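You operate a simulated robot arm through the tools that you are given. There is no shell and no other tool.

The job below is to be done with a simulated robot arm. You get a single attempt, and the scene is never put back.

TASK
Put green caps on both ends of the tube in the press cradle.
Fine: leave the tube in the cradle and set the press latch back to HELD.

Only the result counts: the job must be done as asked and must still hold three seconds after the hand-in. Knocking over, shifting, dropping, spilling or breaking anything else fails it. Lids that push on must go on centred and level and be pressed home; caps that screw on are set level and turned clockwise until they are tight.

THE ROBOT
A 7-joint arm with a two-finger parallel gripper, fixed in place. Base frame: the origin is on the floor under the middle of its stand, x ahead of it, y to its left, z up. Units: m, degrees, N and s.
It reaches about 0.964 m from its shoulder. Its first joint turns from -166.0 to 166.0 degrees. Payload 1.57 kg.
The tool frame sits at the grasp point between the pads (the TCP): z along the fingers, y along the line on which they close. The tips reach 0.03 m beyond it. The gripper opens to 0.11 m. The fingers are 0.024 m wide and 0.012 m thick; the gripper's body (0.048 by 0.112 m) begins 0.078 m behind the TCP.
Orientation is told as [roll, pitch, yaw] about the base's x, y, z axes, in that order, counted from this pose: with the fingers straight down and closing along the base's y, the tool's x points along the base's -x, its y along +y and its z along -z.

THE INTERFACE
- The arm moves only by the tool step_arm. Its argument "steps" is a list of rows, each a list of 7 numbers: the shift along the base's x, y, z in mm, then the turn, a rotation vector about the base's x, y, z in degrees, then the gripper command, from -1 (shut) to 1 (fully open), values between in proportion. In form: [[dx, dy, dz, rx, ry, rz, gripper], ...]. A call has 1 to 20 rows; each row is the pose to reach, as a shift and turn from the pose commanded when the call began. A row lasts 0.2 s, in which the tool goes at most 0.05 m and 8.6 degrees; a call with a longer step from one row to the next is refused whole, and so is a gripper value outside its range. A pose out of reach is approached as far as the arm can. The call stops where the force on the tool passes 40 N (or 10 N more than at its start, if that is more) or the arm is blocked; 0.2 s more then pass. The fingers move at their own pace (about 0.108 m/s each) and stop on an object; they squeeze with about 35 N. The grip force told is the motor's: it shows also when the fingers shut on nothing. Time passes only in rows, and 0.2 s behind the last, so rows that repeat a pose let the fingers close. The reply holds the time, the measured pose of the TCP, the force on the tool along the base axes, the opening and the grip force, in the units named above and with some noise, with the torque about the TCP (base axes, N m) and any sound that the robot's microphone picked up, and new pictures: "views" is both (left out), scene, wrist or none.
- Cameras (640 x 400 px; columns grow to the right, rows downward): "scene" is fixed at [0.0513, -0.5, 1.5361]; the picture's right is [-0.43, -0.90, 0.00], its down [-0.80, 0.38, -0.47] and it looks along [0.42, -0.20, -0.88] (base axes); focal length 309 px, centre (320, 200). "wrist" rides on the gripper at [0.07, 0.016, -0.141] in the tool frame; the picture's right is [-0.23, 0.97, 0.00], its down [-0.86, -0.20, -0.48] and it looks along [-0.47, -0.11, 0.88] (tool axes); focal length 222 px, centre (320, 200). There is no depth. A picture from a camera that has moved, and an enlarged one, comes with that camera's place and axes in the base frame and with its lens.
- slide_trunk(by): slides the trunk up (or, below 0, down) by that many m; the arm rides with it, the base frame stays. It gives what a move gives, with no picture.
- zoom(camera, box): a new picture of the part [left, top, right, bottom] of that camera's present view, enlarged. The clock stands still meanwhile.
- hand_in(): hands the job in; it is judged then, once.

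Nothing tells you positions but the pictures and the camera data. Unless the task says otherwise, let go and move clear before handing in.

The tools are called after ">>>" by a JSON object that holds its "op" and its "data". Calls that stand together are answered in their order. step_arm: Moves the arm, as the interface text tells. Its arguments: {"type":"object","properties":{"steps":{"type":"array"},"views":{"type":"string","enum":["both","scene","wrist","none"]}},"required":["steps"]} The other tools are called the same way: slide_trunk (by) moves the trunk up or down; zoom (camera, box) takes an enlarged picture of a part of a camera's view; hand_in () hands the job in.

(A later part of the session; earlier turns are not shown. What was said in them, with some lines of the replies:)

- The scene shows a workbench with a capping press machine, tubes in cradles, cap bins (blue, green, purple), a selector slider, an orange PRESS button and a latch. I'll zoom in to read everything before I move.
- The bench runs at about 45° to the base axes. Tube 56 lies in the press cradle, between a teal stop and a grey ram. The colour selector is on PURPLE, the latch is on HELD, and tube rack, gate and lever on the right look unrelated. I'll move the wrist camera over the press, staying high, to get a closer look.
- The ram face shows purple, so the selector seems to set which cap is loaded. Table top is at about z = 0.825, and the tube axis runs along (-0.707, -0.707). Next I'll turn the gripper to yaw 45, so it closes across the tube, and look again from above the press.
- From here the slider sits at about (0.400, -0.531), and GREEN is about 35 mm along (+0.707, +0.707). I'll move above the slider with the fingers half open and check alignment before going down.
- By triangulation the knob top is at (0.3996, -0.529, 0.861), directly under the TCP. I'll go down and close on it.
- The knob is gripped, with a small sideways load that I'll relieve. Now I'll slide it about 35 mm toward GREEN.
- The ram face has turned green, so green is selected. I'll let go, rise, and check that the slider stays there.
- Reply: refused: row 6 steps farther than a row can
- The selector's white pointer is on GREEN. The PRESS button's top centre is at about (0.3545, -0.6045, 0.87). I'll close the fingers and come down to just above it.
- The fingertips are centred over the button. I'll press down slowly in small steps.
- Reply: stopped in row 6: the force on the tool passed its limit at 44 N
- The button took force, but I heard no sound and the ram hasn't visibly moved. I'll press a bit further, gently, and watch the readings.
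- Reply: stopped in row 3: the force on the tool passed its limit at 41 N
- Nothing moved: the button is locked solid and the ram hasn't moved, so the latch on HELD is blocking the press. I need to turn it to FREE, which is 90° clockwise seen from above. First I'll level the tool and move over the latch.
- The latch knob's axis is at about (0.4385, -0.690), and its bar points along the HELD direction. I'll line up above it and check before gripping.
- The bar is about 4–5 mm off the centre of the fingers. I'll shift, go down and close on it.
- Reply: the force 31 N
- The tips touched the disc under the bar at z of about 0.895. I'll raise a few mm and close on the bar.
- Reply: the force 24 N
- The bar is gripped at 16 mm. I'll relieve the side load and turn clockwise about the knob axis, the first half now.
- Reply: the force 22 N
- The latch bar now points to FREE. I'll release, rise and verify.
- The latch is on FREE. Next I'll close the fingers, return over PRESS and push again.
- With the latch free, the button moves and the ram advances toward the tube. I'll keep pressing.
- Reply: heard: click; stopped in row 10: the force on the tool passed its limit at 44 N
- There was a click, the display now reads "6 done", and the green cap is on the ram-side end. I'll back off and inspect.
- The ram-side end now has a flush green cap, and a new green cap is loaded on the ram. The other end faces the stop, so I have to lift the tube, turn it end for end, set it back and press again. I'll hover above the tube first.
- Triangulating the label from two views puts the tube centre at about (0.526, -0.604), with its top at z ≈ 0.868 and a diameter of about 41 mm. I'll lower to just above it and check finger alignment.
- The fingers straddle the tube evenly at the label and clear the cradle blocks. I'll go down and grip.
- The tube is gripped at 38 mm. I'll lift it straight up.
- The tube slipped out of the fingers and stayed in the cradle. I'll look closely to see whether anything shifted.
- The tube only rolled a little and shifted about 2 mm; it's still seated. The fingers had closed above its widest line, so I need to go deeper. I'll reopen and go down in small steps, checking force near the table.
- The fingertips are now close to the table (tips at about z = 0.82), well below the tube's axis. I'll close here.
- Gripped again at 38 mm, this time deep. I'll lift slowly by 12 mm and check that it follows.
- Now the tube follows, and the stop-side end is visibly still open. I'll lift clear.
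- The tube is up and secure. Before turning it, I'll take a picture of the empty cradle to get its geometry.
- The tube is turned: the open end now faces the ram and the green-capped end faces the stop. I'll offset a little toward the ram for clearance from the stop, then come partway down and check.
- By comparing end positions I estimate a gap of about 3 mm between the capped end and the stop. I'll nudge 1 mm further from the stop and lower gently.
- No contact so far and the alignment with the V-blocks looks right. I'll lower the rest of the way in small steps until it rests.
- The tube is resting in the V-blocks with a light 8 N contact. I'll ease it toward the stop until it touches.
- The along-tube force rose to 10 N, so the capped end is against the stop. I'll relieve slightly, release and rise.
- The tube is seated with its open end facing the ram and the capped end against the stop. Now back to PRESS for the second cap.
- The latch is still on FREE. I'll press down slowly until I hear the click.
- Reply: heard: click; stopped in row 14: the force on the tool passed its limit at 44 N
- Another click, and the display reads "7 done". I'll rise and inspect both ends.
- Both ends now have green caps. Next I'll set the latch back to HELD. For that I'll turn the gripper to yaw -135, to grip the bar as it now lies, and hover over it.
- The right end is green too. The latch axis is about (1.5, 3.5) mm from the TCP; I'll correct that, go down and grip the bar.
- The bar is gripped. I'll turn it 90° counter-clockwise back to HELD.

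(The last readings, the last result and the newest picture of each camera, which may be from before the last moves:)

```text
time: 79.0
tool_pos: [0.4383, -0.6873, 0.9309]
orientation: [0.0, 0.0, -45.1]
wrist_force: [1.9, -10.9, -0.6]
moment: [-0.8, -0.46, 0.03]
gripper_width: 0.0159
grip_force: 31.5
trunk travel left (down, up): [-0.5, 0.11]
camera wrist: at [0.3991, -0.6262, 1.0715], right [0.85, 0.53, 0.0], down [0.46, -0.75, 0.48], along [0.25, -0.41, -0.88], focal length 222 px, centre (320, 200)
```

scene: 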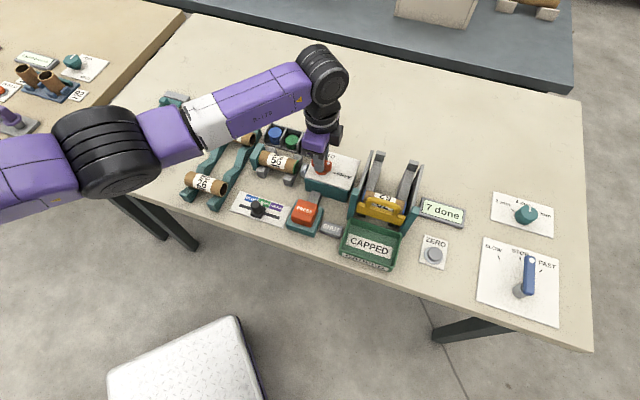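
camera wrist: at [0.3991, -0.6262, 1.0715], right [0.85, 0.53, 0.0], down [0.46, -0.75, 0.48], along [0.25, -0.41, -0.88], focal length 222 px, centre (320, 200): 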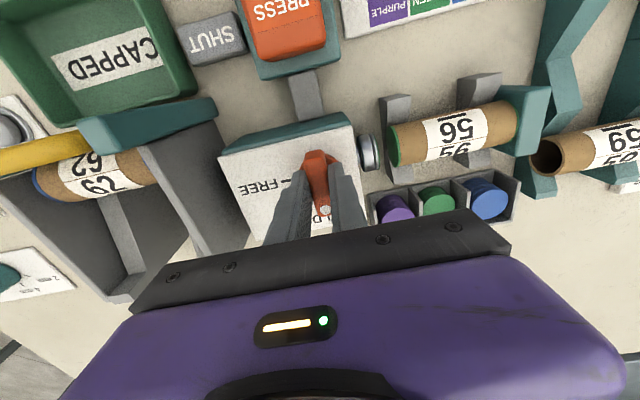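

The latch bar is back on HELD. I'll release, rise clear and check everything.

>>> {"op": "step_arm", "data": {"steps": [[0, 0, 0, 0, 0, 0, -0.7], [0, 0, 0, 0, 0, 0, -0.3], [0, 0, 0, 0, 0, 0, -0.3], [0, 0, 30, 0, 0, 0, -0.3], [0, 0, 70, 0, 0, 0, -0.3], [0, 0, 110, 0, 0, 0, -0.3], [0, 0, 150, 0, 0, 0, -0.3], [20, 20, 185, 0, 0, 0, -0.3], [50, 45, 200, 0, 0, 0, -0.3]]}}

>>> {"op": "zoom", "data": {"camera": "scene", "box": [240, 120, 370, 210]}}

>>> {"op": "zoom", "data": {"camera": "wrist", "box": [240, 60, 460, 220]}}

```text
time: 81.0
tool_pos: [0.4887, -0.6418, 1.1299]
orientation: [0.2, 0.2, -45.0]
wrist_force: [-0.8, -0.3, -0.7]
moment: [0.09, -0.1, 0.02]
gripper_width: 0.0383
grip_force: 0.0
trunk travel left (down, up): [-0.5, 0.11]
camera wrist: at [0.4493, -0.5809, 1.2715], right [0.85, 0.53, 0.0], down [0.46, -0.75, 0.48], along [0.25, -0.4, -0.88], focal length 222 px, centre (320, 200)
```

scene: 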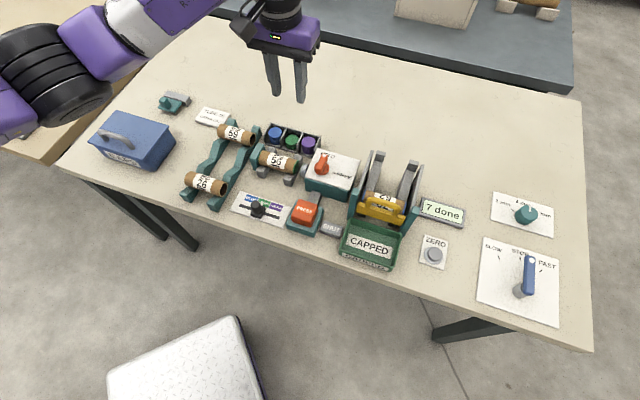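
wrist: 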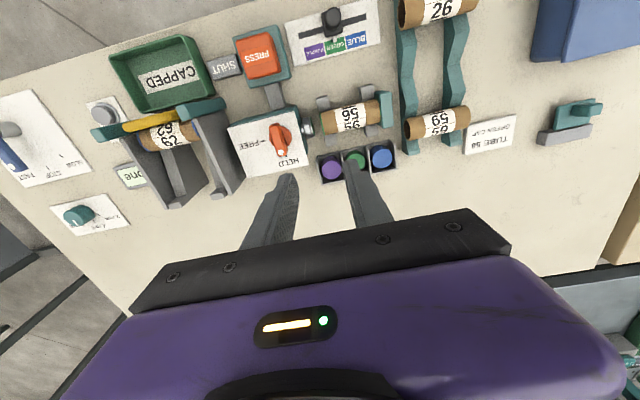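

```text
4.44 times, centred on (305, 165) of scene
camera zoom: at [0.0513, -0.5, 1.5361], right [-0.43, -0.9, 0.0], down [-0.8, 0.38, -0.47], along [0.42, -0.2, -0.88], focal length 1374 px, centre (387, 356)
```

zoom: 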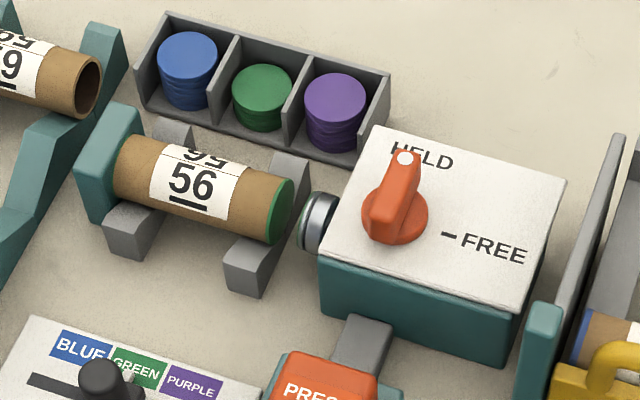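

```text
2.50 times, centred on (350, 140) of wrist
camera zoom: at [0.4493, -0.5809, 1.2715], right [0.85, 0.53, 0.0], down [0.46, -0.75, 0.48], along [0.25, -0.4, -0.88], focal length 555 px, centre (245, 350)
```

zoom: 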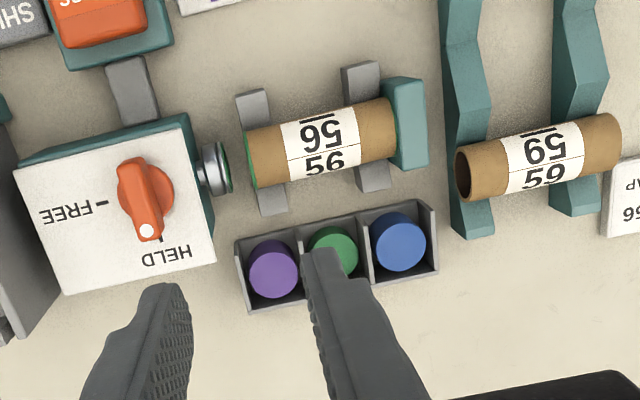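

The latch is on HELD and the ram-side cap is on. I'll take one more close look at the stop-side cap.

>>> {"op": "zoom", "data": {"camera": "wrist", "box": [315, 85, 405, 145]}}

>>> {"op": "zoom", "data": {"camera": "scene", "box": [248, 138, 308, 188]}}

```text
6.67 times, centred on (360, 115) of wrist
camera zoom: at [0.4493, -0.5809, 1.2715], right [0.85, 0.53, 0.0], down [0.46, -0.75, 0.48], along [0.25, -0.4, -0.88], focal length 1481 px, centre (53, 767)
```

zoom: 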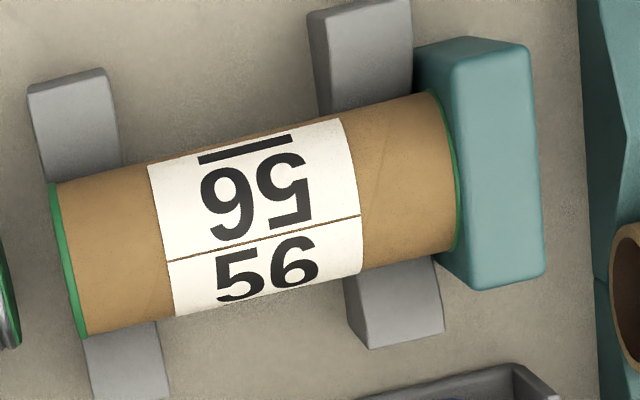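

```text
8.00 times, centred on (278, 163) of scene
camera zoom: at [0.0513, -0.5, 1.5361], right [-0.43, -0.9, 0.0], down [-0.8, 0.38, -0.47], along [0.42, -0.2, -0.88], focal length 2472 px, centre (656, 496)
```

zoom: 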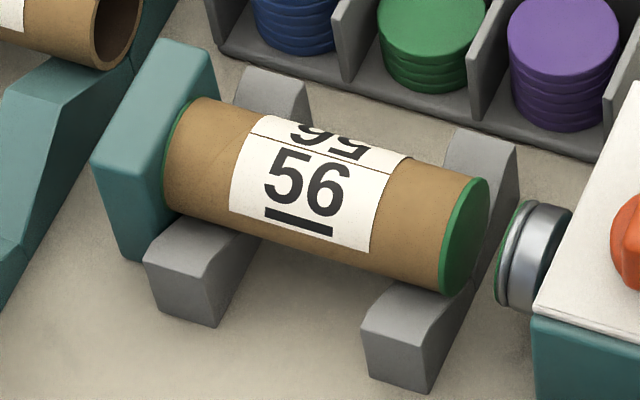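

Tube 56 has a green cap pressed flush on both ends and sits in the cradle. The latch is back on HELD, nothing else on the bench has shifted, and the arm is clear. I'm handing in.

>>> {"op": "hand_in", "data": {}}

```text
The job is handed in.
```

Tube 56 is in the press cradle with a green cap pressed home on both ends, and the press latch is back on HELD. I have handed the job in; no verdict has come back yet.

- **Capping:** I moved the colour selector from PURPLE to GREEN and turned the latch to FREE. I pressed one cap, turned the tube end for end, and pressed the second. Each press gave a click.
- **First lift:** My first grip on the tube slipped and rolled it slightly in the cradle. It stayed seated and the second, deeper grip held.
- **Left changed:** The selector is still on GREEN, and the counter went from "5 done" to "7 done" because of the two presses.

In the last pictures nothing else on the bench had moved, and the arm was clear of everything.
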